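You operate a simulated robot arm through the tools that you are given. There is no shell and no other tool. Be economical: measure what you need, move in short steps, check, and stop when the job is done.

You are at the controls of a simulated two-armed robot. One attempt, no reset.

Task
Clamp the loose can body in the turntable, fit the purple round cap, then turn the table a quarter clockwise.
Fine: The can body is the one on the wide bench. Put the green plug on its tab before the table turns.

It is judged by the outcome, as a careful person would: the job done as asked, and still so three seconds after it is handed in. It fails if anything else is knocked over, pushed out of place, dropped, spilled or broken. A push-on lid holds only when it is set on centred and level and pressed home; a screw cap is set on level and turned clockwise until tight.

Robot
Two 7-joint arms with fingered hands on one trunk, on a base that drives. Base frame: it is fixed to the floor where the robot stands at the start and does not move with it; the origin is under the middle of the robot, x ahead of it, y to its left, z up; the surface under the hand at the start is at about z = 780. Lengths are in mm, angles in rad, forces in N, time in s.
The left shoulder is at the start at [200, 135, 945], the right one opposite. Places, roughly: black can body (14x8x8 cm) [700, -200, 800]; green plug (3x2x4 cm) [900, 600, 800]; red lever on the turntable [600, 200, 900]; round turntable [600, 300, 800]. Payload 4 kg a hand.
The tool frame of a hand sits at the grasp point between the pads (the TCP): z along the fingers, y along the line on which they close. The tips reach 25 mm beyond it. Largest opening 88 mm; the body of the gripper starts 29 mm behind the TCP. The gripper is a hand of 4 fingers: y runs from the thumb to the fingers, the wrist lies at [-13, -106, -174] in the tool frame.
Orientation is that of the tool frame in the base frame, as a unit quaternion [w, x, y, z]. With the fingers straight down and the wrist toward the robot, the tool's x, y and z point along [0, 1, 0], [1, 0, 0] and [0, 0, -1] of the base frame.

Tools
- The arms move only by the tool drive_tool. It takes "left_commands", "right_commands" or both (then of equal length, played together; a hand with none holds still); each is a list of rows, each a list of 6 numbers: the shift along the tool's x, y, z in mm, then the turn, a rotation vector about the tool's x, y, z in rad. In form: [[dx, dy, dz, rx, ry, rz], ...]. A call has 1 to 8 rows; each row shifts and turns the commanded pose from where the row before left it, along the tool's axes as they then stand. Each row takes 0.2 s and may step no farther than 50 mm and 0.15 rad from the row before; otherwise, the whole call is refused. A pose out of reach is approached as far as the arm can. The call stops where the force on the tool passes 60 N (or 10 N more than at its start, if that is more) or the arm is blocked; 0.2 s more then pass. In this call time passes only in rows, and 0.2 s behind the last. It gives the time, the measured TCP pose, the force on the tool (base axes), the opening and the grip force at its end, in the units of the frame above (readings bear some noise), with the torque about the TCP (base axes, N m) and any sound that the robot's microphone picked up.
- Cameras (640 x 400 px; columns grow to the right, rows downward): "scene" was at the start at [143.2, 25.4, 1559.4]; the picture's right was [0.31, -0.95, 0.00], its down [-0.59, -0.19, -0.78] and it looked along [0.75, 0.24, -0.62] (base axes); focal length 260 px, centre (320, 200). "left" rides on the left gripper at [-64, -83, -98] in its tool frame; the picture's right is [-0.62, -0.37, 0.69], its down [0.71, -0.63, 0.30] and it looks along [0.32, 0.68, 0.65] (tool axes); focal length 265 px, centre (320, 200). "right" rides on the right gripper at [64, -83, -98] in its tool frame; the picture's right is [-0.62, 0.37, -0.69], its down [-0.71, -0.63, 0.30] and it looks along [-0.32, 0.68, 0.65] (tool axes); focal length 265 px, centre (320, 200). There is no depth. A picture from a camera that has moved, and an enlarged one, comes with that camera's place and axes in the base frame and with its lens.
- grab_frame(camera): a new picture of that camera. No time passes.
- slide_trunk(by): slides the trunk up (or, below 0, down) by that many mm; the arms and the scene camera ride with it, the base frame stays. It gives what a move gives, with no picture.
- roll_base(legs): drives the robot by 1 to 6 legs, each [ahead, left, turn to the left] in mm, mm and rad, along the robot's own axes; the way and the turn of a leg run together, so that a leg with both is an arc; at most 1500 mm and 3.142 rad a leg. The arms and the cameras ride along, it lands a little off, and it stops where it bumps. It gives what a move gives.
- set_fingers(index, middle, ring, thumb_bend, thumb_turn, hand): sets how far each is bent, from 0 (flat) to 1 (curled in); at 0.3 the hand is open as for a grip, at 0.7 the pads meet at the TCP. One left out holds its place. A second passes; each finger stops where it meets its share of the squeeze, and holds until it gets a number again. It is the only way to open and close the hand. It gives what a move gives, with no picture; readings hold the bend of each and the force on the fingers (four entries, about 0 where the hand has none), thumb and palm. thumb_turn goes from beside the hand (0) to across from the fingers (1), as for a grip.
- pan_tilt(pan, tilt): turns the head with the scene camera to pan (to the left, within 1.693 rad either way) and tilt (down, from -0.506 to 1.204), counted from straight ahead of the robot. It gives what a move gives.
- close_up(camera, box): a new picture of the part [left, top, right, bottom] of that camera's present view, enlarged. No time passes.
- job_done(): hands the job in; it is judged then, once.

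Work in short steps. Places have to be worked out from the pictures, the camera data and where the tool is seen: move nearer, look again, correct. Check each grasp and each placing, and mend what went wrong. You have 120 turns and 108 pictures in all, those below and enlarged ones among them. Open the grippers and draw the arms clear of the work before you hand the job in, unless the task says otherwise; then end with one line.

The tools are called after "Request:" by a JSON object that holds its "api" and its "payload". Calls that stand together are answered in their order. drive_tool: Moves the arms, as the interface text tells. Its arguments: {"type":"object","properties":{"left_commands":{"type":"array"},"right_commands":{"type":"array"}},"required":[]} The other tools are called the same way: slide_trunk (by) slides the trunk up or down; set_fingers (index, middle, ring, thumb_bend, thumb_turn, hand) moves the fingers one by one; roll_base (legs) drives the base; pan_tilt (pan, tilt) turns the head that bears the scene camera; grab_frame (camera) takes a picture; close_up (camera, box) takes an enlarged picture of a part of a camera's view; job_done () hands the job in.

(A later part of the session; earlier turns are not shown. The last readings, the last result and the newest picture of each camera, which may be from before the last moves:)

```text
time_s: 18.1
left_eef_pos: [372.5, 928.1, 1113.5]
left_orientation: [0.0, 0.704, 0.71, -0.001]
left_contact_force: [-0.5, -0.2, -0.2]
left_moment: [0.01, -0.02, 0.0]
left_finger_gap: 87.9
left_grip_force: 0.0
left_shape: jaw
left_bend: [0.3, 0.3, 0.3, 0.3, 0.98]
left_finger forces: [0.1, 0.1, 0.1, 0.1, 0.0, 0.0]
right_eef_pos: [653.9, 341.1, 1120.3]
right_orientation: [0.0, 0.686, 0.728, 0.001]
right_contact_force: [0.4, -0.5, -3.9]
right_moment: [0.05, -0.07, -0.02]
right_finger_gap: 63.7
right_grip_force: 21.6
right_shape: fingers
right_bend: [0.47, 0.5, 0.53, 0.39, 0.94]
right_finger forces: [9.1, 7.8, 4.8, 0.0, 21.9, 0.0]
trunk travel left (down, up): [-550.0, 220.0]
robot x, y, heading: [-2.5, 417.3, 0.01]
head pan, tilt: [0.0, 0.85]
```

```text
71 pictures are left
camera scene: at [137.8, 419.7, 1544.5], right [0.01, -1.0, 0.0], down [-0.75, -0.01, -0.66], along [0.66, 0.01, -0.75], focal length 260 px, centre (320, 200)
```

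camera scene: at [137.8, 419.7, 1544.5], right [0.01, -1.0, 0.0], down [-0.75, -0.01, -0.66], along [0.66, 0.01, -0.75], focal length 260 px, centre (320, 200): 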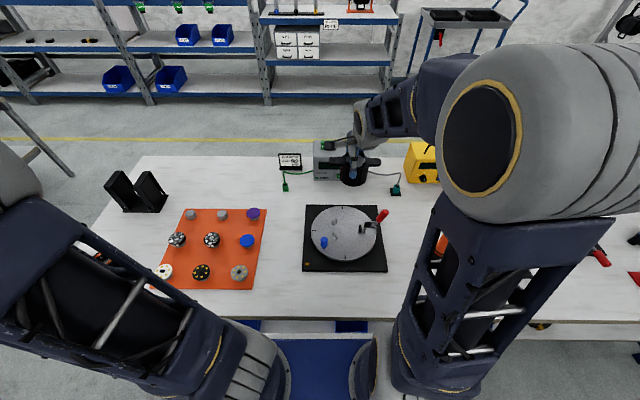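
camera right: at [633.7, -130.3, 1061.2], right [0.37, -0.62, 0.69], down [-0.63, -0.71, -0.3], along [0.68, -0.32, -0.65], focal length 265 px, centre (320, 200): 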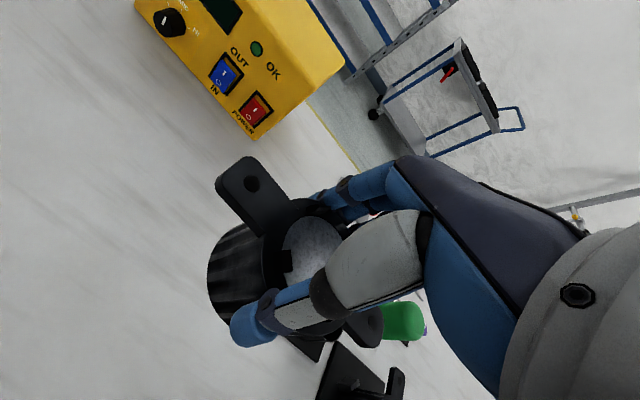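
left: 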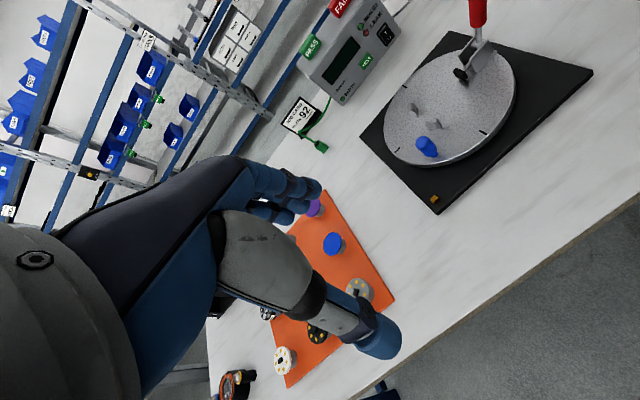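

Descending to z≈960 and looking closely.

Request:
{"api": "drive_tool", "payload": {"right_commands": [[4, 3, 40, 0, 0, 0], [0, 0, 40, 0, 0, 0], [0, 0, 40, 0, 0, 0], [0, 0, 35, 0, 0, 0]]}}

Request:
{"api": "close_up", "payload": {"camera": "scene", "box": [295, 175, 405, 280]}}

Request:
{"api": "grab_frame", "payload": {"camera": "right"}}

```text
time_s: 19.1
left_eef_pos: [371.8, 928.8, 1111.6]
left_orientation: [0.0, 0.704, 0.71, 0.0]
left_contact_force: [-0.6, -0.6, -0.2]
left_moment: [-0.01, 0.0, 0.01]
left_finger_gap: 87.6
left_grip_force: 0.0
left_shape: jaw
left_bend: [0.3, 0.3, 0.3, 0.3, 0.98]
left_finger forces: [0.1, 0.0, 0.0, 0.1, 0.1, 0.0]
right_eef_pos: [653.2, 346.5, 962.6]
right_orientation: [0.0, 0.685, 0.729, 0.0]
right_contact_force: [0.0, 0.7, -3.8]
right_moment: [0.0, 0.01, 0.04]
right_finger_gap: 63.5
right_grip_force: 21.5
right_shape: fingers
right_bend: [0.47, 0.5, 0.53, 0.39, 0.94]
right_finger forces: [9.0, 7.5, 4.6, 0.0, 21.8, 0.0]
trunk travel left (down, up): [-550.0, 220.0]
robot x, y, heading: [1.7, 417.7, 0.008]
head pan, tilt: [0.0, 0.85]
```

```text
3.81 times, centred on (350, 228) of scene
camera zoom: at [137.4, 419.7, 1544.6], right [0.01, -1.0, 0.0], down [-0.75, -0.01, -0.66], along [0.66, 0.01, -0.75], focal length 991 px, centre (206, 95)
```

zoom: 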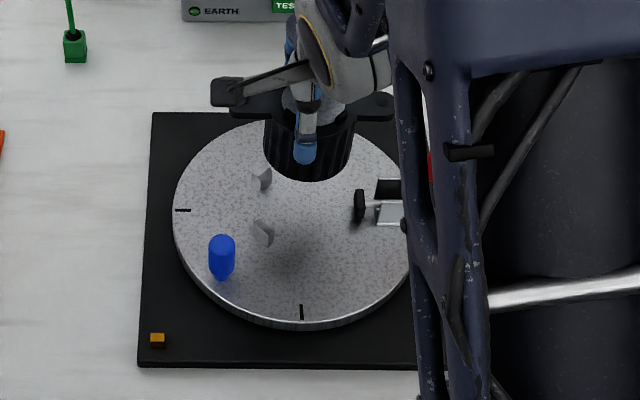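

```text
69 pictures are left
camera right: at [565.6, 404.7, 1060.6], right [0.4, -0.6, 0.69], down [-0.59, -0.75, -0.3], along [0.7, -0.28, -0.65], focal length 265 px, centre (320, 200)
```

right: 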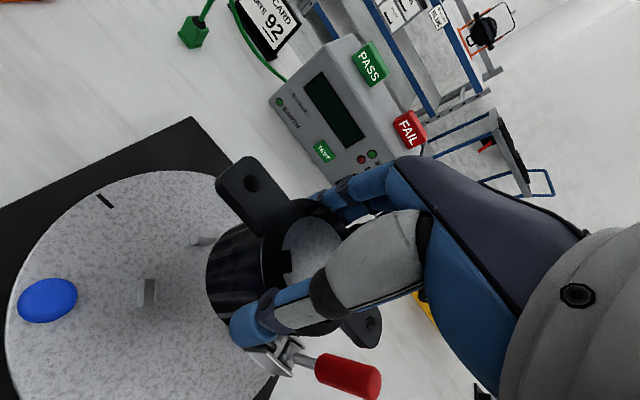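

The can centre is at (643,342); I shift +6.5 in x and go down to ~15 mm above the disc.

Request:
{"api": "drive_tool", "payload": {"right_commands": [[0, 7, 25, 0, 0, 0], [0, 0, 25, 0, 0, 0], [0, 0, 20, 0, 0, 0]]}}

Request:
{"api": "close_up", "payload": {"camera": "scene", "box": [295, 175, 405, 280]}}

Request:
{"api": "close_up", "payload": {"camera": "right", "box": [80, 150, 400, 400]}}

```text
time_s: 19.9
left_eef_pos: [372.9, 927.6, 1113.7]
left_orientation: [0.0, 0.704, 0.71, 0.0]
left_contact_force: [0.5, -0.1, -0.4]
left_moment: [0.03, 0.01, -0.03]
left_finger_gap: 87.9
left_grip_force: 0.2
left_shape: jaw
left_bend: [0.3, 0.3, 0.3, 0.3, 0.98]
left_finger forces: [0.0, 0.0, 0.0, 0.0, 0.1, 0.1]
right_eef_pos: [663.5, 348.8, 895.7]
right_orientation: [0.001, 0.688, 0.726, 0.002]
right_contact_force: [-3.3, -6.0, 16.2]
right_moment: [0.05, -0.07, -0.01]
right_finger_gap: 64.3
right_grip_force: 23.4
right_shape: fingers
right_bend: [0.48, 0.51, 0.54, 0.38, 0.95]
right_finger forces: [7.9, 7.5, 5.3, 0.1, 26.4, 0.1]
trunk travel left (down, up): [-550.0, 220.0]
robot x, y, heading: [0.1, 419.8, 0.007]
head pan, tilt: [0.0, 0.85]
```

```text
3.81 times, centred on (350, 228) of scene
camera zoom: at [137.2, 419.7, 1545.1], right [0.01, -1.0, 0.0], down [-0.75, -0.01, -0.66], along [0.66, 0.01, -0.75], focal length 991 px, centre (206, 95)
```

zoom: 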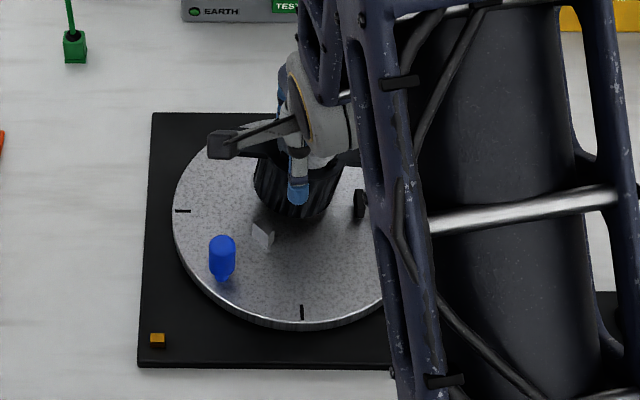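

```text
1.60 times, centred on (240, 275) of right
camera zoom: at [575.9, 406.8, 994.0], right [0.4, -0.6, 0.69], down [-0.59, -0.75, -0.31], along [0.7, -0.28, -0.65], focal length 425 px, centre (448, 80)
```

zoom: 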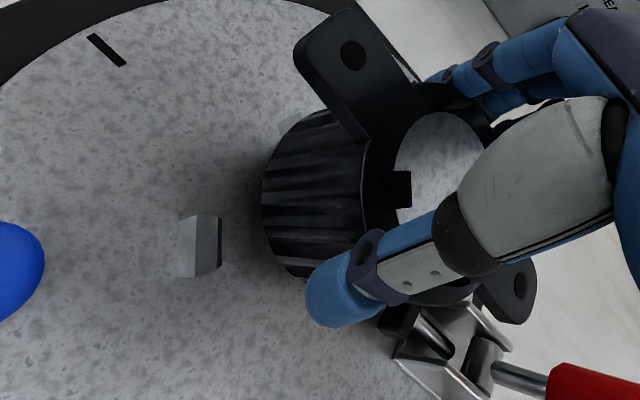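

Contact at z≈895 with a push toward -x,-y: the can rests on the far V-stop's top. I lift 12 mm, shift -9 in x and -5 in y.

Request:
{"api": "drive_tool", "payload": {"right_commands": [[0, 0, -14, 0, 0, 0], [-5, -9, 0, 0, 0, 0]]}}

Request:
{"api": "close_up", "payload": {"camera": "right", "box": [80, 150, 400, 400]}}

Request:
{"api": "close_up", "payload": {"camera": "scene", "box": [310, 175, 390, 245]}}

```text
time_s: 20.4
left_eef_pos: [372.0, 927.5, 1111.9]
left_orientation: [-0.001, 0.704, 0.71, -0.001]
left_contact_force: [0.4, 0.1, 0.3]
left_moment: [0.02, 0.01, 0.0]
left_finger_gap: 87.6
left_grip_force: 0.1
left_shape: jaw
left_bend: [0.3, 0.3, 0.3, 0.3, 0.98]
left_finger forces: [0.0, 0.0, 0.1, 0.1, 0.0, 0.0]
right_eef_pos: [654.9, 344.4, 908.5]
right_orientation: [-0.001, 0.685, 0.728, -0.001]
right_contact_force: [-0.6, -0.3, -3.1]
right_moment: [0.0, 0.03, -0.01]
right_finger_gap: 63.9
right_grip_force: 21.1
right_shape: fingers
right_bend: [0.48, 0.51, 0.54, 0.38, 0.94]
right_finger forces: [8.7, 7.7, 4.9, 0.0, 20.8, 0.0]
trunk travel left (down, up): [-550.0, 220.0]
robot x, y, heading: [-0.1, 417.9, 0.008]
head pan, tilt: [0.0, 0.85]
```

```text
1.60 times, centred on (240, 275) of right
camera zoom: at [567.3, 401.8, 1006.4], right [0.41, -0.6, 0.69], down [-0.59, -0.75, -0.3], along [0.7, -0.28, -0.65], focal length 425 px, centre (448, 80)
```

zoom: 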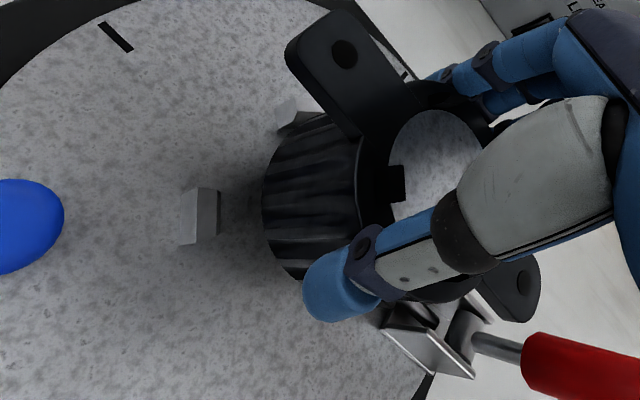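

```text
5.71 times, centred on (350, 210) of scene
camera zoom: at [137.9, 419.9, 1544.4], right [0.01, -1.0, 0.0], down [-0.75, -0.01, -0.66], along [0.66, 0.01, -0.75], focal length 1486 px, centre (149, 143)
```

zoom: 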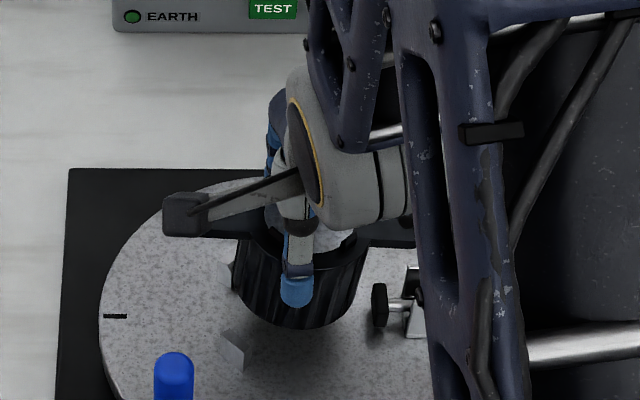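

The can centre is now ≈(643,340), matching the stop/pusher midline. I lower in small steps until contact with the disc.

Request:
{"api": "drive_tool", "payload": {"right_commands": [[0, 0, 10, 0, 0, 0], [0, 0, 10, 0, 0, 0], [0, 0, 8, 0, 0, 0]]}}

Request:
{"api": "close_up", "payload": {"camera": "right", "box": [80, 150, 400, 400]}}

```text
time_s: 21.2
left_eef_pos: [373.3, 927.2, 1113.1]
left_orientation: [0.0, 0.703, 0.711, 0.001]
left_contact_force: [-0.1, -0.1, 0.4]
left_moment: [-0.01, 0.01, 0.05]
left_finger_gap: 87.4
left_grip_force: 0.1
left_shape: jaw
left_bend: [0.3, 0.3, 0.3, 0.3, 0.98]
left_finger forces: [0.0, 0.0, 0.0, 0.0, 0.0, 0.1]
right_eef_pos: [655.3, 341.1, 881.0]
right_orientation: [0.001, 0.685, 0.728, 0.0]
right_contact_force: [-1.3, 0.2, -2.2]
right_moment: [-0.03, 0.0, 0.0]
right_finger_gap: 64.5
right_grip_force: 21.4
right_shape: fingers
right_bend: [0.48, 0.51, 0.54, 0.38, 0.94]
right_finger forces: [8.5, 7.5, 5.0, 0.1, 21.3, 0.0]
trunk travel left (down, up): [-550.0, 220.0]
robot x, y, heading: [-0.8, 421.5, 0.008]
head pan, tilt: [0.0, 0.85]
```

```text
1.60 times, centred on (240, 275) of right
camera zoom: at [567.6, 399.6, 978.8], right [0.4, -0.6, 0.69], down [-0.59, -0.75, -0.3], along [0.7, -0.28, -0.65], focal length 425 px, centre (448, 80)
```

zoom: 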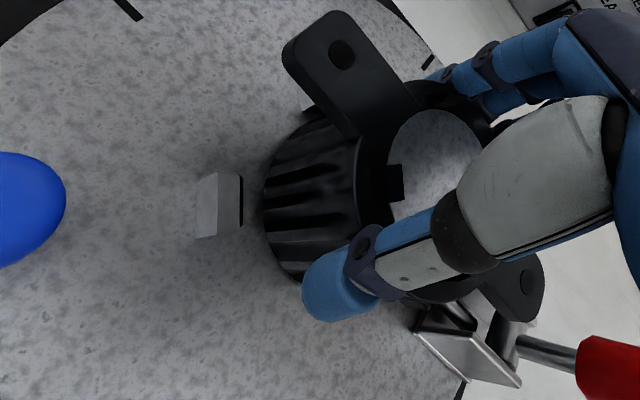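

Past the stop tops freely. Continue down slowly until the disc is felt.

Request:
{"api": "drive_tool", "payload": {"right_commands": [[0, 0, 5, 0, 0, 0], [0, 0, 4, 0, 0, 0], [0, 0, 3, 0, 0, 0]]}}

```text
time_s: 22.1
left_eef_pos: [373.0, 928.2, 1114.3]
left_orientation: [0.0, 0.704, 0.71, 0.001]
left_contact_force: [0.2, 0.8, 0.5]
left_moment: [-0.03, 0.01, 0.01]
left_finger_gap: 87.7
left_grip_force: 0.0
left_shape: jaw
left_bend: [0.3, 0.3, 0.3, 0.3, 0.98]
left_finger forces: [0.0, 0.0, 0.1, 0.1, 0.0, 0.0]
right_eef_pos: [657.5, 343.1, 872.8]
right_orientation: [0.003, 0.687, 0.727, 0.005]
right_contact_force: [-0.5, -0.9, 52.3]
right_moment: [-0.13, 0.63, -0.09]
right_finger_gap: 66.3
right_grip_force: 26.8
right_shape: fingers
right_bend: [0.5, 0.51, 0.55, 0.38, 0.93]
right_finger forces: [8.3, 8.4, 5.8, 0.1, 31.8, 0.1]
trunk travel left (down, up): [-550.0, 220.0]
robot x, y, heading: [-4.2, 419.6, 0.01]
head pan, tilt: [0.0, 0.85]
```

Firm vertical contact: the can is on the disc. I ease off 3 mm and then nudge it +y against the V-stops.

Request:
{"api": "drive_tool", "payload": {"right_commands": [[0, 0, -3, 0, 0, 0], [3, 0, 0, 0, 0, 0], [3, 0, 0, 0, 0, 0]]}}

```text
time_s: 22.9
left_eef_pos: [372.1, 928.1, 1113.1]
left_orientation: [0.0, 0.704, 0.71, 0.0]
left_contact_force: [-0.2, -0.6, 0.1]
left_moment: [0.01, -0.01, -0.03]
left_finger_gap: 87.6
left_grip_force: 0.0
left_shape: jaw
left_bend: [0.3, 0.3, 0.3, 0.3, 0.98]
left_finger forces: [0.0, 0.1, 0.1, 0.1, 0.1, 0.0]
right_eef_pos: [655.2, 348.5, 873.0]
right_orientation: [0.002, 0.687, 0.726, 0.002]
right_contact_force: [4.3, -13.7, 42.9]
right_moment: [-0.43, 0.2, -0.08]
right_finger_gap: 66.0
right_grip_force: 27.3
right_shape: fingers
right_bend: [0.49, 0.5, 0.52, 0.38, 0.96]
right_finger forces: [8.1, 9.8, 8.6, 0.0, 27.5, 0.0]
trunk travel left (down, up): [-550.0, 220.0]
robot x, y, heading: [-2.2, 422.3, 0.009]
head pan, tilt: [0.0, 0.85]
```

Still pressing down; I lift 4 mm more (compliance) and continue the nudge.

Request:
{"api": "drive_tool", "payload": {"right_commands": [[0, 0, -4, 0, 0, 0], [2, 0, 0, 0, 0, 0]]}}

Request:
{"api": "close_up", "payload": {"camera": "right", "box": [80, 150, 400, 400]}}

Request:
{"api": "close_up", "payload": {"camera": "scene", "box": [310, 175, 390, 245]}}

```text
time_s: 23.4
left_eef_pos: [371.5, 928.5, 1113.5]
left_orientation: [-0.001, 0.704, 0.71, 0.001]
left_contact_force: [-0.5, -0.5, 0.2]
left_moment: [-0.02, 0.0, 0.03]
left_finger_gap: 87.4
left_grip_force: 0.1
left_shape: jaw
left_bend: [0.3, 0.3, 0.3, 0.3, 0.98]
left_finger forces: [0.0, 0.0, 0.0, 0.0, 0.0, 0.0]
right_eef_pos: [652.4, 348.3, 874.0]
right_orientation: [-0.001, 0.686, 0.727, -0.002]
right_contact_force: [2.1, -10.3, 18.9]
right_moment: [-0.28, -0.07, 0.03]
right_finger_gap: 65.4
right_grip_force: 25.0
right_shape: fingers
right_bend: [0.48, 0.5, 0.52, 0.38, 0.96]
right_finger forces: [8.3, 9.2, 7.7, 0.0, 24.0, 0.0]
trunk travel left (down, up): [-550.0, 220.0]
robot x, y, heading: [-5.2, 418.9, 0.005]
head pan, tilt: [0.0, 0.85]
```

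```text
1.60 times, centred on (240, 275) of right
camera zoom: at [566.5, 408.0, 973.2], right [0.41, -0.6, 0.69], down [-0.59, -0.75, -0.3], along [0.7, -0.28, -0.66], focal length 425 px, centre (448, 80)
```

zoom: 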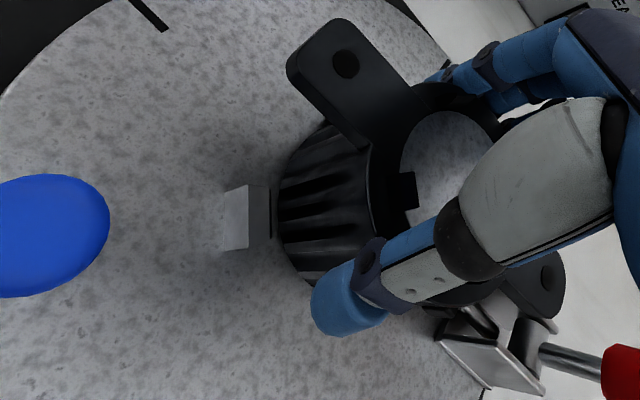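

```text
5.71 times, centred on (350, 210) of scene
camera zoom: at [137.3, 419.6, 1544.4], right [0.01, -1.0, 0.0], down [-0.75, -0.01, -0.66], along [0.66, 0.01, -0.75], focal length 1486 px, centre (149, 143)
```

zoom: 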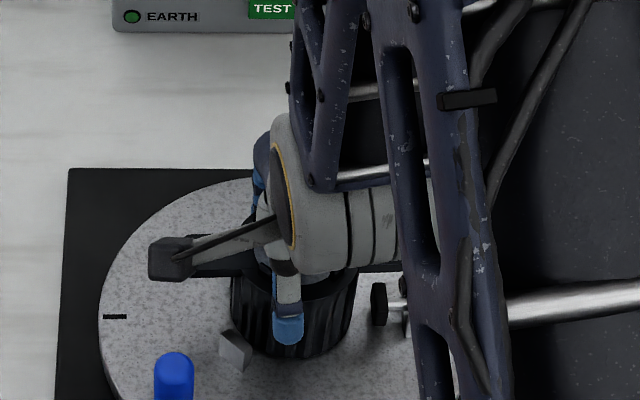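

The can is nearly against the stops. I release the fingers and lift straight up.

Request:
{"api": "drive_tool", "payload": {"right_commands": [[0, 0, -2, 0, 0, 0]]}}

Request:
{"api": "set_fingers", "payload": {"hand": "right", "index": 0.25, "middle": 0.25, "ring": 0.25, "thumb_bend": 0.25}}

Request:
{"api": "drive_tool", "payload": {"right_commands": [[0, 0, -15, 0, 0, 0], [0, 0, -30, 0, 0, 0], [0, 0, -40, 0, 0, 0], [0, 0, -40, 0, 0, 0]]}}

Request:
{"api": "grab_frame", "payload": {"camera": "right"}}

```text
time_s: 23.9
left_eef_pos: [372.6, 927.2, 1112.5]
left_orientation: [0.0, 0.704, 0.71, 0.0]
left_contact_force: [-1.1, 0.0, 0.2]
left_moment: [0.01, 0.01, -0.01]
left_finger_gap: 87.7
left_grip_force: 0.1
left_shape: jaw
left_bend: [0.3, 0.3, 0.3, 0.3, 0.98]
left_finger forces: [0.0, 0.0, 0.0, 0.0, 0.1, 0.1]
right_eef_pos: [651.4, 350.6, 877.0]
right_orientation: [-0.002, 0.685, 0.729, -0.003]
right_contact_force: [0.9, -4.9, 4.3]
right_moment: [-0.15, 0.13, 0.01]
right_finger_gap: 65.0
right_grip_force: 21.8
right_shape: fingers
right_bend: [0.48, 0.5, 0.52, 0.38, 0.96]
right_finger forces: [8.1, 8.1, 6.2, 0.0, 21.2, 0.0]
trunk travel left (down, up): [-550.0, 220.0]
robot x, y, heading: [-3.2, 418.9, 0.01]
head pan, tilt: [0.0, 0.85]
```

```text
time_s: 24.9
left_eef_pos: [371.4, 928.5, 1113.3]
left_orientation: [0.0, 0.704, 0.71, 0.0]
left_contact_force: [0.3, 0.2, -0.5]
left_moment: [0.01, -0.01, 0.03]
left_finger_gap: 87.6
left_grip_force: 0.1
left_shape: jaw
left_bend: [0.3, 0.3, 0.3, 0.3, 0.98]
left_finger forces: [0.1, 0.0, 0.0, 0.0, 0.0, 0.1]
right_eef_pos: [654.0, 349.7, 877.6]
right_orientation: [0.001, 0.685, 0.728, -0.001]
right_contact_force: [-1.2, 0.2, 0.7]
right_moment: [-0.01, 0.0, 0.01]
right_finger_gap: 95.4
right_grip_force: 0.8
right_shape: fingers
right_bend: [0.25, 0.25, 0.25, 0.23, 0.97]
right_finger forces: [0.0, 0.1, 0.0, 0.0, 1.3, 0.1]
trunk travel left (down, up): [-550.0, 220.0]
robot x, y, heading: [-2.1, 422.1, 0.012]
head pan, tilt: [0.0, 0.85]
```

```text
time_s: 25.9
left_eef_pos: [373.4, 927.9, 1113.8]
left_orientation: [0.0, 0.704, 0.71, 0.0]
left_contact_force: [-0.2, -0.7, 0.4]
left_moment: [-0.05, 0.02, 0.02]
left_finger_gap: 87.6
left_grip_force: 0.2
left_shape: jaw
left_bend: [0.3, 0.3, 0.3, 0.3, 0.98]
left_finger forces: [0.0, 0.1, 0.0, 0.0, 0.0, 0.1]
right_eef_pos: [652.4, 353.7, 1002.3]
right_orientation: [0.0, 0.685, 0.728, 0.0]
right_contact_force: [-0.5, 0.0, 0.4]
right_moment: [0.01, 0.04, -0.03]
right_finger_gap: 94.8
right_grip_force: 0.0
right_shape: fingers
right_bend: [0.25, 0.25, 0.25, 0.25, 0.97]
right_finger forces: [0.0, 0.0, 0.1, 0.0, 0.0, 0.0]
trunk travel left (down, up): [-550.0, 220.0]
robot x, y, heading: [-5.8, 416.9, 0.012]
head pan, tilt: [0.0, 0.85]
```

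```text
61 pictures are left
camera right: at [565.0, 411.6, 1100.3], right [0.4, -0.6, 0.69], down [-0.59, -0.75, -0.3], along [0.7, -0.28, -0.65], focal length 265 px, centre (320, 200)
```

right: 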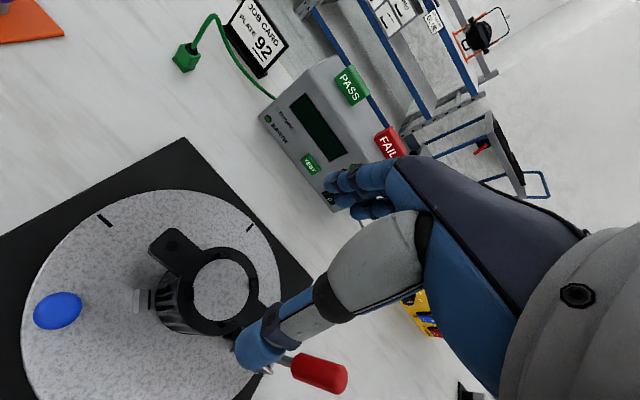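

The can is standing in place. Now I move the right hand above the red lever (~(640,222)) to locate it.

Request:
{"api": "drive_tool", "payload": {"right_commands": [[-33, -4, 0, 0, 0, 0], [-33, -4, 0, 0, 0, 0], [-33, -4, 0, 0, 0, 0], [-33, -4, 0, 0, 0, 0]]}}

Request:
{"api": "grab_frame", "payload": {"camera": "right"}}

Request:
{"api": "close_up", "payload": {"camera": "scene", "box": [295, 165, 405, 280]}}

```text
time_s: 26.9
left_eef_pos: [372.0, 929.4, 1112.7]
left_orientation: [0.0, 0.705, 0.709, 0.0]
left_contact_force: [0.5, 0.6, 0.4]
left_moment: [-0.06, 0.02, 0.01]
left_finger_gap: 87.7
left_grip_force: 0.1
left_shape: jaw
left_bend: [0.3, 0.3, 0.3, 0.3, 0.98]
left_finger forces: [0.0, 0.1, 0.1, 0.1, 0.0, 0.1]
right_eef_pos: [646.7, 220.0, 1002.7]
right_orientation: [0.0, 0.685, 0.728, 0.0]
right_contact_force: [0.4, -0.5, -0.1]
right_moment: [-0.01, 0.04, 0.02]
right_finger_gap: 94.5
right_grip_force: 0.0
right_shape: fingers
right_bend: [0.25, 0.25, 0.25, 0.25, 0.97]
right_finger forces: [0.0, 0.0, 0.1, 0.1, 0.0, 0.1]
trunk travel left (down, up): [-550.0, 220.0]
robot x, y, heading: [-0.1, 420.8, 0.009]
head pan, tilt: [0.0, 0.85]
```

```text
60 pictures are left
camera right: at [559.2, 278.5, 1100.9], right [0.41, -0.6, 0.69], down [-0.59, -0.75, -0.3], along [0.7, -0.28, -0.65], focal length 265 px, centre (320, 200)
```

right: 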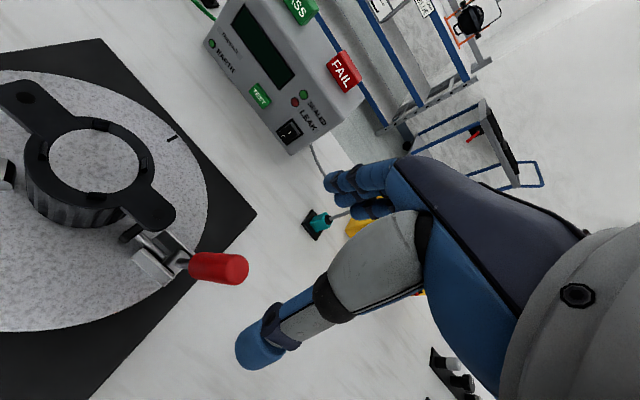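

```text
3.48 times, centred on (350, 222) of scene
camera zoom: at [137.7, 420.2, 1544.5], right [0.01, -1.0, 0.0], down [-0.75, -0.01, -0.66], along [0.66, 0.01, -0.75], focal length 905 px, centre (216, 122)
```

zoom: 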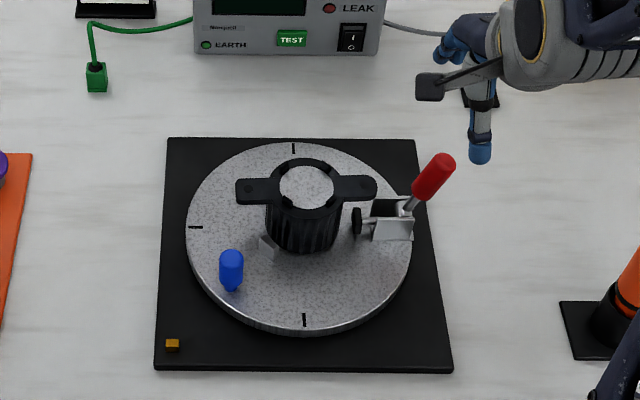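

Triangulated: red handle runs from (638,242,873) to its tip (643,223,914). I descend so the hand straddles it in x, TCP at about (641,228,905).

Request:
{"api": "drive_tool", "payload": {"right_commands": [[8, -6, 25, 0, 0, 0], [0, 0, 25, 0, 0, 0], [0, 0, 25, 0, 0, 0], [0, 0, 22, 0, 0, 0]]}}

Request:
{"api": "grab_frame", "payload": {"camera": "right"}}

Request:
{"api": "close_up", "payload": {"camera": "scene", "box": [330, 165, 430, 260]}}

```text
time_s: 27.9
left_eef_pos: [373.0, 928.7, 1112.9]
left_orientation: [0.0, 0.704, 0.711, 0.001]
left_contact_force: [0.0, 0.1, 0.8]
left_moment: [0.01, -0.02, 0.01]
left_finger_gap: 87.5
left_grip_force: 0.0
left_shape: jaw
left_bend: [0.3, 0.3, 0.3, 0.3, 0.98]
left_finger forces: [0.0, 0.1, 0.0, 0.0, 0.0, 0.0]
right_eef_pos: [639.1, 228.4, 907.1]
right_orientation: [0.0, 0.686, 0.728, 0.0]
right_contact_force: [0.0, 0.2, 0.1]
right_moment: [0.0, 0.02, 0.04]
right_finger_gap: 94.8
right_grip_force: 0.0
right_shape: fingers
right_bend: [0.25, 0.25, 0.25, 0.25, 0.97]
right_finger forces: [0.1, 0.0, 0.0, 0.0, 0.0, 0.1]
trunk travel left (down, up): [-550.0, 220.0]
robot x, y, heading: [-1.1, 420.9, 0.009]
head pan, tilt: [0.0, 0.85]
```

```text
58 pictures are left
camera right: at [552.3, 286.0, 1004.8], right [0.4, -0.6, 0.69], down [-0.59, -0.75, -0.3], along [0.7, -0.28, -0.65], focal length 265 px, centre (320, 200)
```

right: 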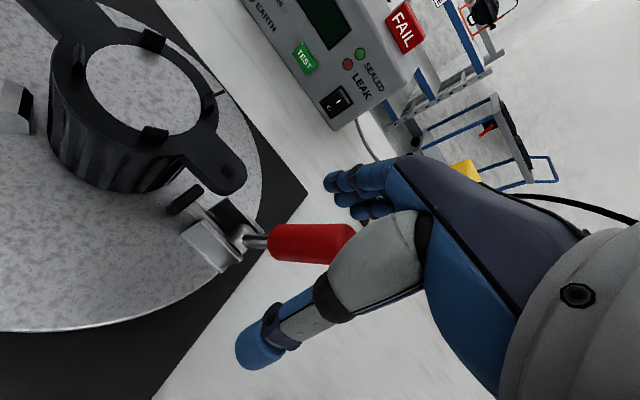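

```text
4.21 times, centred on (380, 212) of scene
camera zoom: at [137.5, 419.8, 1544.6], right [0.01, -1.0, 0.0], down [-0.75, -0.01, -0.66], along [0.66, 0.01, -0.75], focal length 1095 px, centre (67, 147)
```

zoom: 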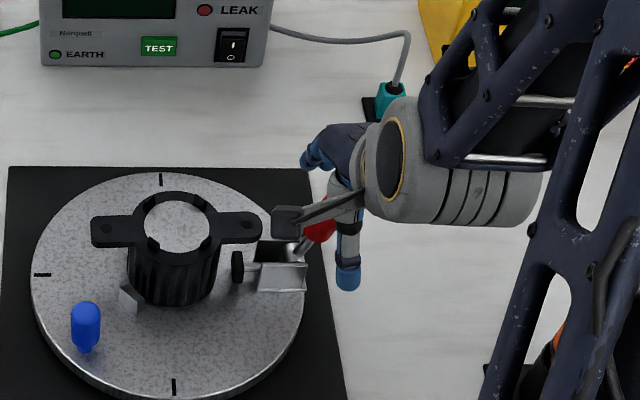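

The handle is between thumb and fingers. I close.

Request:
{"api": "set_fingers", "payload": {"hand": "right", "index": 0.65, "middle": 0.65, "ring": 0.65, "thumb_bend": 0.65}}

Request:
{"api": "grab_frame", "payload": {"camera": "right"}}

```text
time_s: 28.9
left_eef_pos: [373.2, 928.3, 1112.5]
left_orientation: [-0.001, 0.704, 0.71, 0.0]
left_contact_force: [-0.6, 0.0, 0.3]
left_moment: [0.02, -0.01, 0.03]
left_finger_gap: 87.6
left_grip_force: 0.1
left_shape: jaw
left_bend: [0.3, 0.3, 0.3, 0.3, 0.98]
left_finger forces: [0.0, 0.0, 0.0, 0.0, 0.0, 0.1]
right_eef_pos: [637.9, 228.2, 906.2]
right_orientation: [0.0, 0.686, 0.728, 0.0]
right_contact_force: [0.7, -0.4, -0.2]
right_moment: [0.01, -0.03, -0.02]
right_finger_gap: 16.3
right_grip_force: 1.9
right_shape: fingers
right_bend: [0.61, 0.65, 0.65, 0.62, 0.97]
right_finger forces: [2.1, 0.1, 0.1, 0.0, 1.7, 0.1]
trunk travel left (down, up): [-550.0, 220.0]
robot x, y, heading: [-5.1, 418.6, 0.013]
head pan, tilt: [0.0, 0.85]
```

```text
56 pictures are left
camera right: at [552.5, 286.0, 1004.9], right [0.4, -0.6, 0.69], down [-0.59, -0.75, -0.3], along [0.7, -0.28, -0.65], focal length 265 px, centre (320, 200)
```

right: 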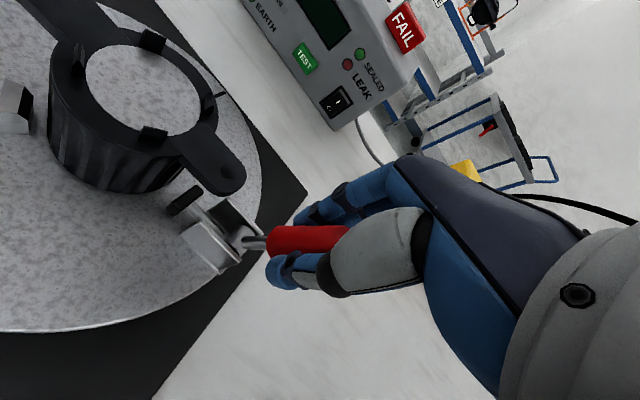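

The index and thumb pinch the handle, weakly. I tighten the pinch and swing the lever outward along its arc about the pivot (≈(637,253,848)) for half of the way.

Request:
{"api": "set_fingers", "payload": {"hand": "right", "index": 0.85, "middle": 0.7, "ring": 0.65, "thumb_bend": 0.85}}

Request:
{"api": "drive_tool", "payload": {"right_commands": [[-7.7, 0, 4.2, 0, 0.07, 0], [-7.5, 0, 4.5, 0, 0.07, 0], [-7.3, 0, 5.2, 0, 0.07, 0], [-6.8, 0, 5.5, 0, 0.07, 0]]}}

Request:
{"api": "grab_frame", "payload": {"camera": "right"}}

```text
time_s: 29.9
left_eef_pos: [371.5, 928.7, 1113.4]
left_orientation: [0.0, 0.704, 0.71, 0.001]
left_contact_force: [0.8, -0.2, -0.8]
left_moment: [-0.01, -0.02, -0.04]
left_finger_gap: 87.4
left_grip_force: 0.1
left_shape: jaw
left_bend: [0.3, 0.3, 0.3, 0.3, 0.98]
left_finger forces: [0.1, 0.0, 0.1, 0.0, 0.1, 0.0]
right_eef_pos: [639.7, 227.9, 906.3]
right_orientation: [-0.001, 0.685, 0.728, -0.001]
right_contact_force: [-2.2, -4.7, -6.3]
right_moment: [-0.1, -0.02, 0.02]
right_finger_gap: 13.7
right_grip_force: 15.0
right_shape: fingers
right_bend: [0.57, 0.68, 0.65, 0.68, 0.97]
right_finger forces: [11.4, 2.4, 0.0, 0.2, 17.1, 0.0]
trunk travel left (down, up): [-550.0, 220.0]
robot x, y, heading: [-1.3, 421.0, 0.006]
head pan, tilt: [0.0, 0.85]
```

```text
time_s: 30.9
left_eef_pos: [372.7, 927.8, 1113.2]
left_orientation: [0.001, 0.704, 0.71, 0.0]
left_contact_force: [0.0, 0.3, -0.3]
left_moment: [-0.02, 0.0, -0.05]
left_finger_gap: 87.6
left_grip_force: 0.0
left_shape: jaw
left_bend: [0.3, 0.3, 0.3, 0.3, 0.98]
left_finger forces: [0.0, 0.1, 0.1, 0.0, 0.0, 0.0]
right_eef_pos: [641.1, 199.5, 882.4]
right_orientation: [-0.102, 0.679, 0.72, 0.096]
right_contact_force: [-3.0, -5.8, 5.6]
right_moment: [0.09, -0.01, -0.03]
right_finger_gap: 13.1
right_grip_force: 17.1
right_shape: fingers
right_bend: [0.55, 0.68, 0.65, 0.71, 0.97]
right_finger forces: [13.2, 3.2, 0.1, 0.1, 17.8, 0.0]
trunk travel left (down, up): [-550.0, 220.0]
robot x, y, heading: [-2.2, 418.2, 0.011]
head pan, tilt: [0.0, 0.85]
```

```text
55 pictures are left
camera right: at [555.9, 227.2, 995.9], right [0.41, -0.76, 0.49], down [-0.59, -0.64, -0.49], along [0.69, -0.09, -0.72], focal length 265 px, centre (320, 200)
```

right: 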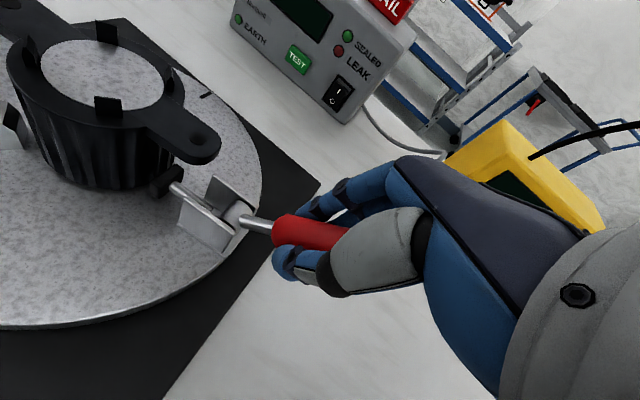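

The lever follows and the plunger extends toward the can. I complete the swing.

Request:
{"api": "drive_tool", "payload": {"right_commands": [[-6.3, 0, 6.1, 0, 0.07, 0], [-6, 0, 6.4, 0, 0.07, 0], [-5.5, 0, 7, 0, 0.07, 0], [-5, 0, 7.3, 0, 0.07, 0]]}}

Request:
{"api": "grab_frame", "payload": {"camera": "right"}}

Request:
{"api": "close_up", "payload": {"camera": "scene", "box": [310, 185, 420, 265]}}

```text
time_s: 31.9
left_eef_pos: [372.1, 928.0, 1112.5]
left_orientation: [0.0, 0.704, 0.711, 0.0]
left_contact_force: [0.2, -0.5, 0.2]
left_moment: [0.02, 0.0, 0.01]
left_finger_gap: 87.6
left_grip_force: 0.2
left_shape: jaw
left_bend: [0.3, 0.3, 0.3, 0.3, 0.98]
left_finger forces: [0.0, 0.0, 0.0, 0.0, 0.0, 0.1]
right_eef_pos: [641.9, 189.4, 850.5]
right_orientation: [-0.2, 0.658, 0.701, 0.19]
right_contact_force: [-1.8, -14.8, -4.8]
right_moment: [-0.16, 0.09, -0.06]
right_finger_gap: 11.9
right_grip_force: 18.5
right_shape: fingers
right_bend: [0.54, 0.67, 0.65, 0.73, 0.98]
right_finger forces: [12.9, 6.5, 0.1, 0.1, 17.6, 0.0]
trunk travel left (down, up): [-550.0, 220.0]
robot x, y, heading: [-4.1, 417.2, 0.014]
head pan, tilt: [0.0, 0.85]
```

```text
54 pictures are left
camera right: at [558.2, 185.0, 968.0], right [0.42, -0.87, 0.26], down [-0.6, -0.48, -0.64], along [0.68, 0.11, -0.73], focal length 265 px, centre (320, 200)
```

right: 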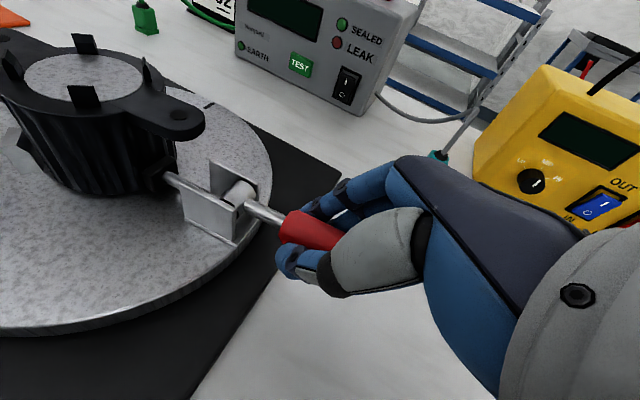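

```text
5.00 times, centred on (365, 225) of scene
camera zoom: at [137.3, 420.2, 1544.9], right [0.01, -1.0, 0.0], down [-0.75, -0.01, -0.66], along [0.66, 0.01, -0.75], focal length 1301 px, centre (95, 75)
```

zoom: 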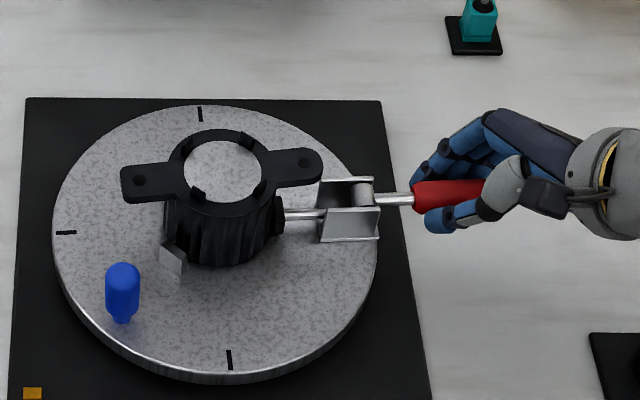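

The pusher touches the can. I push the handle ~15 mm further down to lock the toggle.

Request:
{"api": "drive_tool", "payload": {"right_commands": [[-4, 0, 7.5, 0, 0.05, 0], [-4, 0, 7.5, 0, 0.05, 0]]}}

Request:
{"api": "grab_frame", "payload": {"camera": "right"}}

```text
time_s: 32.5
left_eef_pos: [368.7, 932.4, 1116.0]
left_orientation: [0.002, 0.703, 0.711, 0.001]
left_contact_force: [0.3, -1.0, 0.6]
left_moment: [0.01, 0.02, -0.01]
left_finger_gap: 87.4
left_grip_force: 0.0
left_shape: jaw
left_bend: [0.3, 0.3, 0.3, 0.3, 0.98]
left_finger forces: [0.0, 0.1, 0.1, 0.1, 0.0, 0.0]
right_eef_pos: [649.1, 198.4, 858.5]
right_orientation: [-0.218, 0.638, 0.702, 0.229]
right_contact_force: [0.5, -14.0, 1.0]
right_moment: [-0.15, 0.05, -0.11]
right_finger_gap: 8.3
right_grip_force: 13.6
right_shape: fingers
right_bend: [0.54, 0.7, 0.65, 0.75, 1.0]
right_finger forces: [13.1, 0.0, 0.0, 0.0, 13.9, 0.1]
trunk travel left (down, up): [-550.0, 220.0]
robot x, y, heading: [-3.8, 423.4, 0.01]
head pan, tilt: [0.0, 0.85]
```

```text
52 pictures are left
camera right: at [561.3, 182.4, 972.5], right [0.43, -0.88, 0.2], down [-0.57, -0.44, -0.7], along [0.7, 0.19, -0.69], focal length 265 px, centre (320, 200)
```

right: 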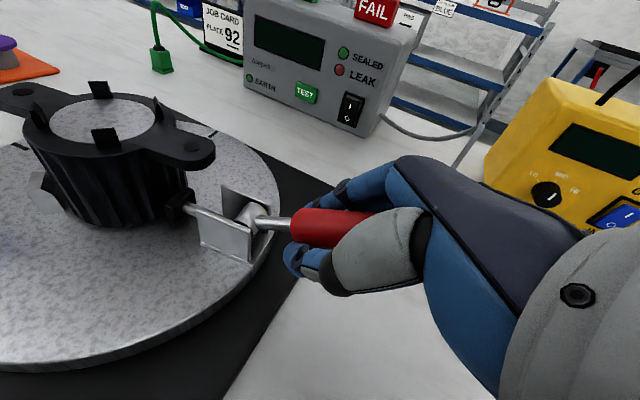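

The hand moved up instead of down and the robot shifted a little: something blocks. I look at the scene.

Request:
{"api": "grab_frame", "payload": {"camera": "scene"}}

```text
51 pictures are left
camera scene: at [133.1, 425.9, 1548.2], right [0.01, -1.0, 0.0], down [-0.75, -0.01, -0.66], along [0.66, 0.0, -0.75], focal length 260 px, centre (320, 200)
```

scene: 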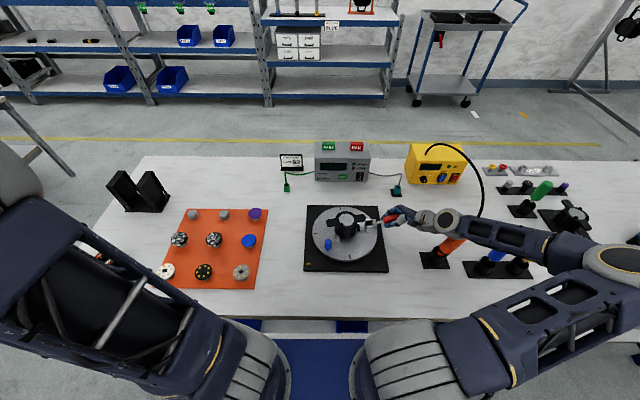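

The forearm has come down beside the orange tool. I zoom there before moving.

Request:
{"api": "close_up", "payload": {"camera": "scene", "box": [350, 180, 560, 300]}}

```text
3.05 times, centred on (455, 240) of scene
camera zoom: at [133.1, 425.9, 1548.2], right [0.01, -1.0, 0.0], down [-0.75, -0.01, -0.66], along [0.66, 0.0, -0.75], focal length 793 px, centre (-91, 78)
```

zoom: 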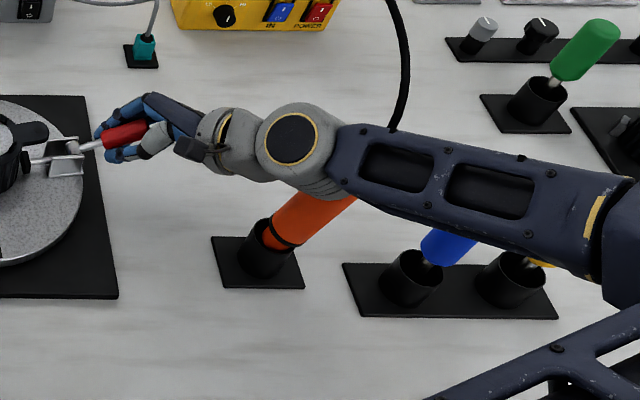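

The forearm leans on the orange and blue tools in their holders. I open the fingers and raise the arm straight up off them.

Request:
{"api": "set_fingers", "payload": {"hand": "right", "index": 0.3, "middle": 0.3, "ring": 0.3, "thumb_bend": 0.3}}

Request:
{"api": "drive_tool", "payload": {"right_commands": [[9, 0, -13, 0, 0, 0], [12, 0, -17, 0, 0, 0], [16, 0, -25, 0, -0.05, 0], [16, 0, -25, 0, -0.1, 0], [14, 0, -27, 0, -0.1, 0], [12, 0, -30, 0, -0.1, 0]]}}

Request:
{"api": "grab_frame", "payload": {"camera": "scene"}}

```text
time_s: 33.6
left_eef_pos: [371.3, 931.8, 1108.2]
left_orientation: [0.001, 0.703, 0.711, -0.001]
left_contact_force: [-0.3, -0.4, -0.5]
left_moment: [-0.02, 0.02, -0.02]
left_finger_gap: 87.7
left_grip_force: 0.1
left_shape: jaw
left_bend: [0.3, 0.3, 0.3, 0.3, 0.98]
left_finger forces: [0.1, 0.1, 0.1, 0.0, 0.0, 0.1]
right_eef_pos: [652.7, 204.9, 856.1]
right_orientation: [-0.221, 0.631, 0.707, 0.232]
right_contact_force: [0.0, 0.0, -1.0]
right_moment: [0.0, -0.01, 0.01]
right_finger_gap: 84.4
right_grip_force: 0.0
right_shape: fingers
right_bend: [0.3, 0.3, 0.3, 0.3, 0.98]
right_finger forces: [0.0, 0.0, 0.0, 0.0, 0.1, 0.0]
trunk travel left (down, up): [-550.0, 220.0]
robot x, y, heading: [-4.1, 420.5, 0.011]
head pan, tilt: [0.0, 0.85]
stopped (right hand): the arm was blocked; the commanded pose is now the measured one
```

```text
time_s: 35.0
left_eef_pos: [371.1, 928.6, 1113.8]
left_orientation: [0.001, 0.704, 0.71, -0.001]
left_contact_force: [-0.5, 0.2, 0.2]
left_moment: [0.02, 0.0, -0.03]
left_finger_gap: 87.8
left_grip_force: 0.1
left_shape: jaw
left_bend: [0.3, 0.3, 0.3, 0.3, 0.98]
left_finger forces: [0.1, 0.2, 0.0, 0.0, 0.1, 0.0]
right_eef_pos: [643.4, 189.9, 1011.0]
right_orientation: [-0.099, 0.667, 0.729, 0.116]
right_contact_force: [0.5, 0.2, 1.0]
right_moment: [0.03, -0.02, 0.01]
right_finger_gap: 84.2
right_grip_force: 0.0
right_shape: fingers
right_bend: [0.3, 0.3, 0.3, 0.3, 0.98]
right_finger forces: [0.0, 0.0, 0.0, 0.0, 0.0, 0.1]
trunk travel left (down, up): [-550.0, 220.0]
robot x, y, heading: [-1.8, 420.2, 0.009]
head pan, tilt: [0.0, 0.85]
```

```text
49 pictures are left
camera scene: at [137.9, 419.6, 1544.4], right [0.01, -1.0, 0.0], down [-0.75, -0.01, -0.66], along [0.66, 0.01, -0.75], focal length 260 px, centre (320, 200)
```

scene: 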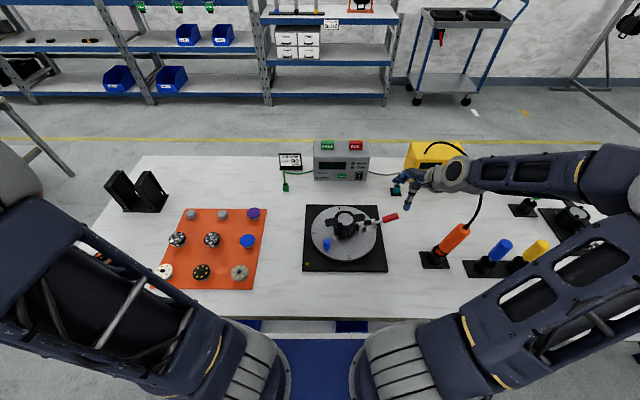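

The tools still stand in their holders. I check them and the clamp close up.

Request:
{"api": "close_up", "payload": {"camera": "scene", "box": [305, 195, 405, 275]}}

Request:
{"api": "close_up", "payload": {"camera": "scene", "box": [410, 180, 560, 290]}}

```text
5.00 times, centred on (355, 235) of scene
camera zoom: at [137.9, 419.6, 1544.4], right [0.01, -1.0, 0.0], down [-0.75, -0.01, -0.66], along [0.66, 0.01, -0.75], focal length 1301 px, centre (145, 25)
```

zoom: 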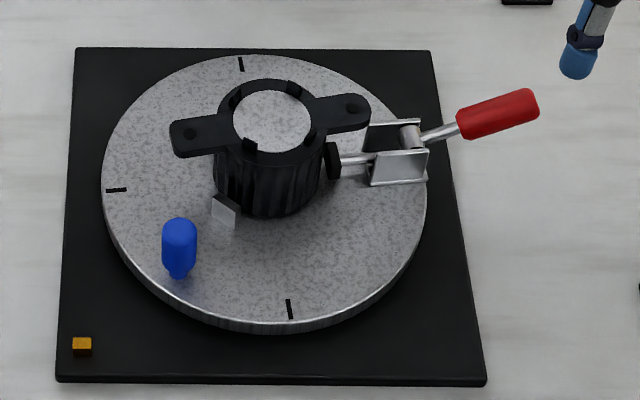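

```text
3.64 times, centred on (485, 235) of scene
camera zoom: at [137.9, 419.6, 1544.4], right [0.01, -1.0, 0.0], down [-0.75, -0.01, -0.66], along [0.66, 0.01, -0.75], focal length 946 px, centre (-280, 73)
```

zoom: 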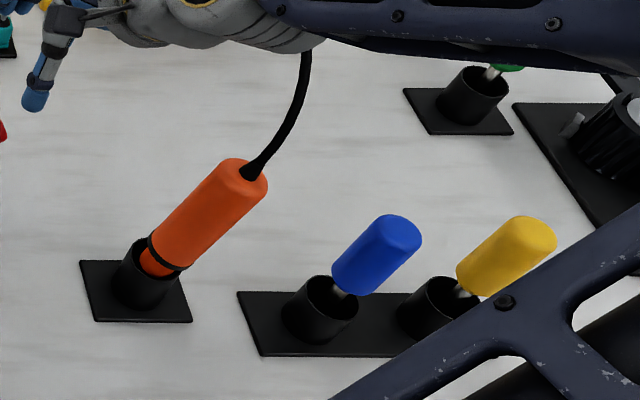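

The lever sits ~40° above horizontal, so it isn't locked. I'll bring the hand upright again (keeping the forearm high) and press the handle down with the palm, fingers straddling it.

Request:
{"api": "drive_tool", "payload": {"right_commands": [[0, 0, -8, 0, -0.1, 0], [0, 0, 0, 0, -0.1, 0], [0, 0, 0, 0, -0.1, 0]]}}

Request:
{"api": "grab_frame", "payload": {"camera": "right"}}

```text
time_s: 35.9
left_eef_pos: [372.3, 928.6, 1112.4]
left_orientation: [0.0, 0.704, 0.71, 0.0]
left_contact_force: [-0.2, 0.5, -0.9]
left_moment: [0.0, -0.03, 0.01]
left_finger_gap: 87.6
left_grip_force: 0.1
left_shape: jaw
left_bend: [0.3, 0.3, 0.3, 0.3, 0.98]
left_finger forces: [0.1, 0.0, 0.0, 0.0, 0.1, 0.1]
right_eef_pos: [644.4, 187.4, 1016.9]
right_orientation: [0.011, 0.677, 0.736, 0.015]
right_contact_force: [0.8, -0.4, 0.3]
right_moment: [-0.02, 0.03, 0.0]
right_finger_gap: 84.2
right_grip_force: 0.1
right_shape: fingers
right_bend: [0.3, 0.3, 0.3, 0.3, 0.98]
right_finger forces: [0.0, 0.0, 0.0, 0.0, 0.0, 0.0]
trunk travel left (down, up): [-550.0, 220.0]
robot x, y, heading: [-4.1, 418.6, 0.013]
head pan, tilt: [0.0, 0.85]
```

```text
46 pictures are left
camera right: at [552.4, 243.3, 1113.5], right [0.39, -0.59, 0.7], down [-0.56, -0.76, -0.33], along [0.73, -0.26, -0.63], focal length 265 px, centre (320, 200)
```

right: 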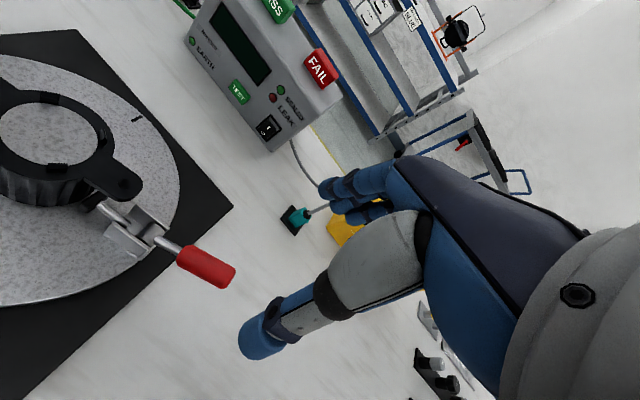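

The lever tip is at about (653,180,888); the table has turned ~8° counter-clockwise. I straddle the handle and come down.

Request:
{"api": "drive_tool", "payload": {"right_commands": [[-1, 9, 35, 0, 0.03, 0], [0, 0, 35, 0, 0, 0], [0, 0, 30, 0, 0, 0], [0, 0, 20, 0, 0, 0]]}}

Request:
{"api": "grab_frame", "payload": {"camera": "right"}}

Request:
{"api": "grab_frame", "payload": {"camera": "scene"}}

```text
time_s: 36.9
left_eef_pos: [372.1, 927.8, 1113.1]
left_orientation: [0.0, 0.704, 0.71, 0.001]
left_contact_force: [0.0, -0.2, 1.3]
left_moment: [-0.01, -0.02, 0.03]
left_finger_gap: 87.4
left_grip_force: 0.2
left_shape: jaw
left_bend: [0.3, 0.3, 0.3, 0.3, 0.98]
left_finger forces: [0.0, 0.0, 0.1, 0.0, 0.1, 0.0]
right_eef_pos: [656.9, 192.2, 900.5]
right_orientation: [0.001, 0.676, 0.736, 0.025]
right_contact_force: [-0.2, -0.7, 0.0]
right_moment: [0.02, 0.0, -0.02]
right_finger_gap: 84.5
right_grip_force: 0.0
right_shape: fingers
right_bend: [0.3, 0.3, 0.3, 0.3, 0.98]
right_finger forces: [0.0, 0.0, 0.0, 0.0, 0.0, 0.0]
trunk travel left (down, up): [-550.0, 220.0]
robot x, y, heading: [-0.9, 420.8, 0.007]
head pan, tilt: [0.0, 0.85]
```

```text
45 pictures are left
camera right: at [565.6, 244.2, 997.8], right [0.39, -0.61, 0.69], down [-0.56, -0.75, -0.35], along [0.73, -0.24, -0.64], focal length 265 px, centre (320, 200)
```

right: 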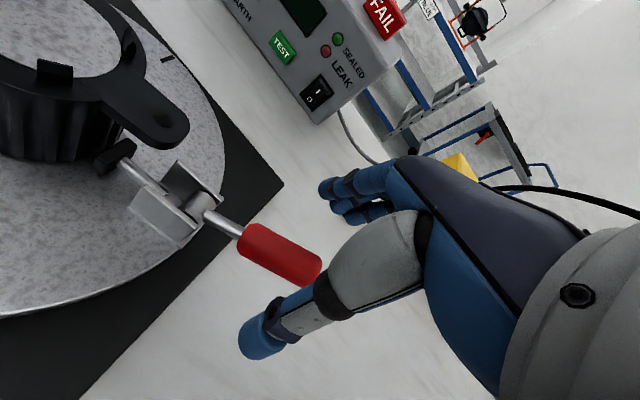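

```text
44 pictures are left
camera scene: at [137.6, 420.1, 1544.6], right [0.01, -1.0, 0.0], down [-0.75, -0.01, -0.66], along [0.66, 0.01, -0.75], focal length 260 px, centre (320, 200)
```

scene: 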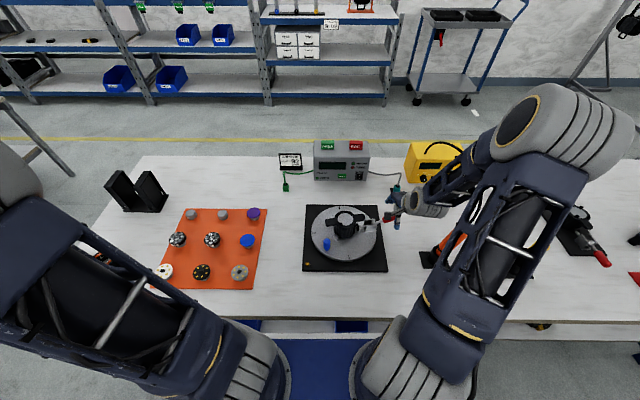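

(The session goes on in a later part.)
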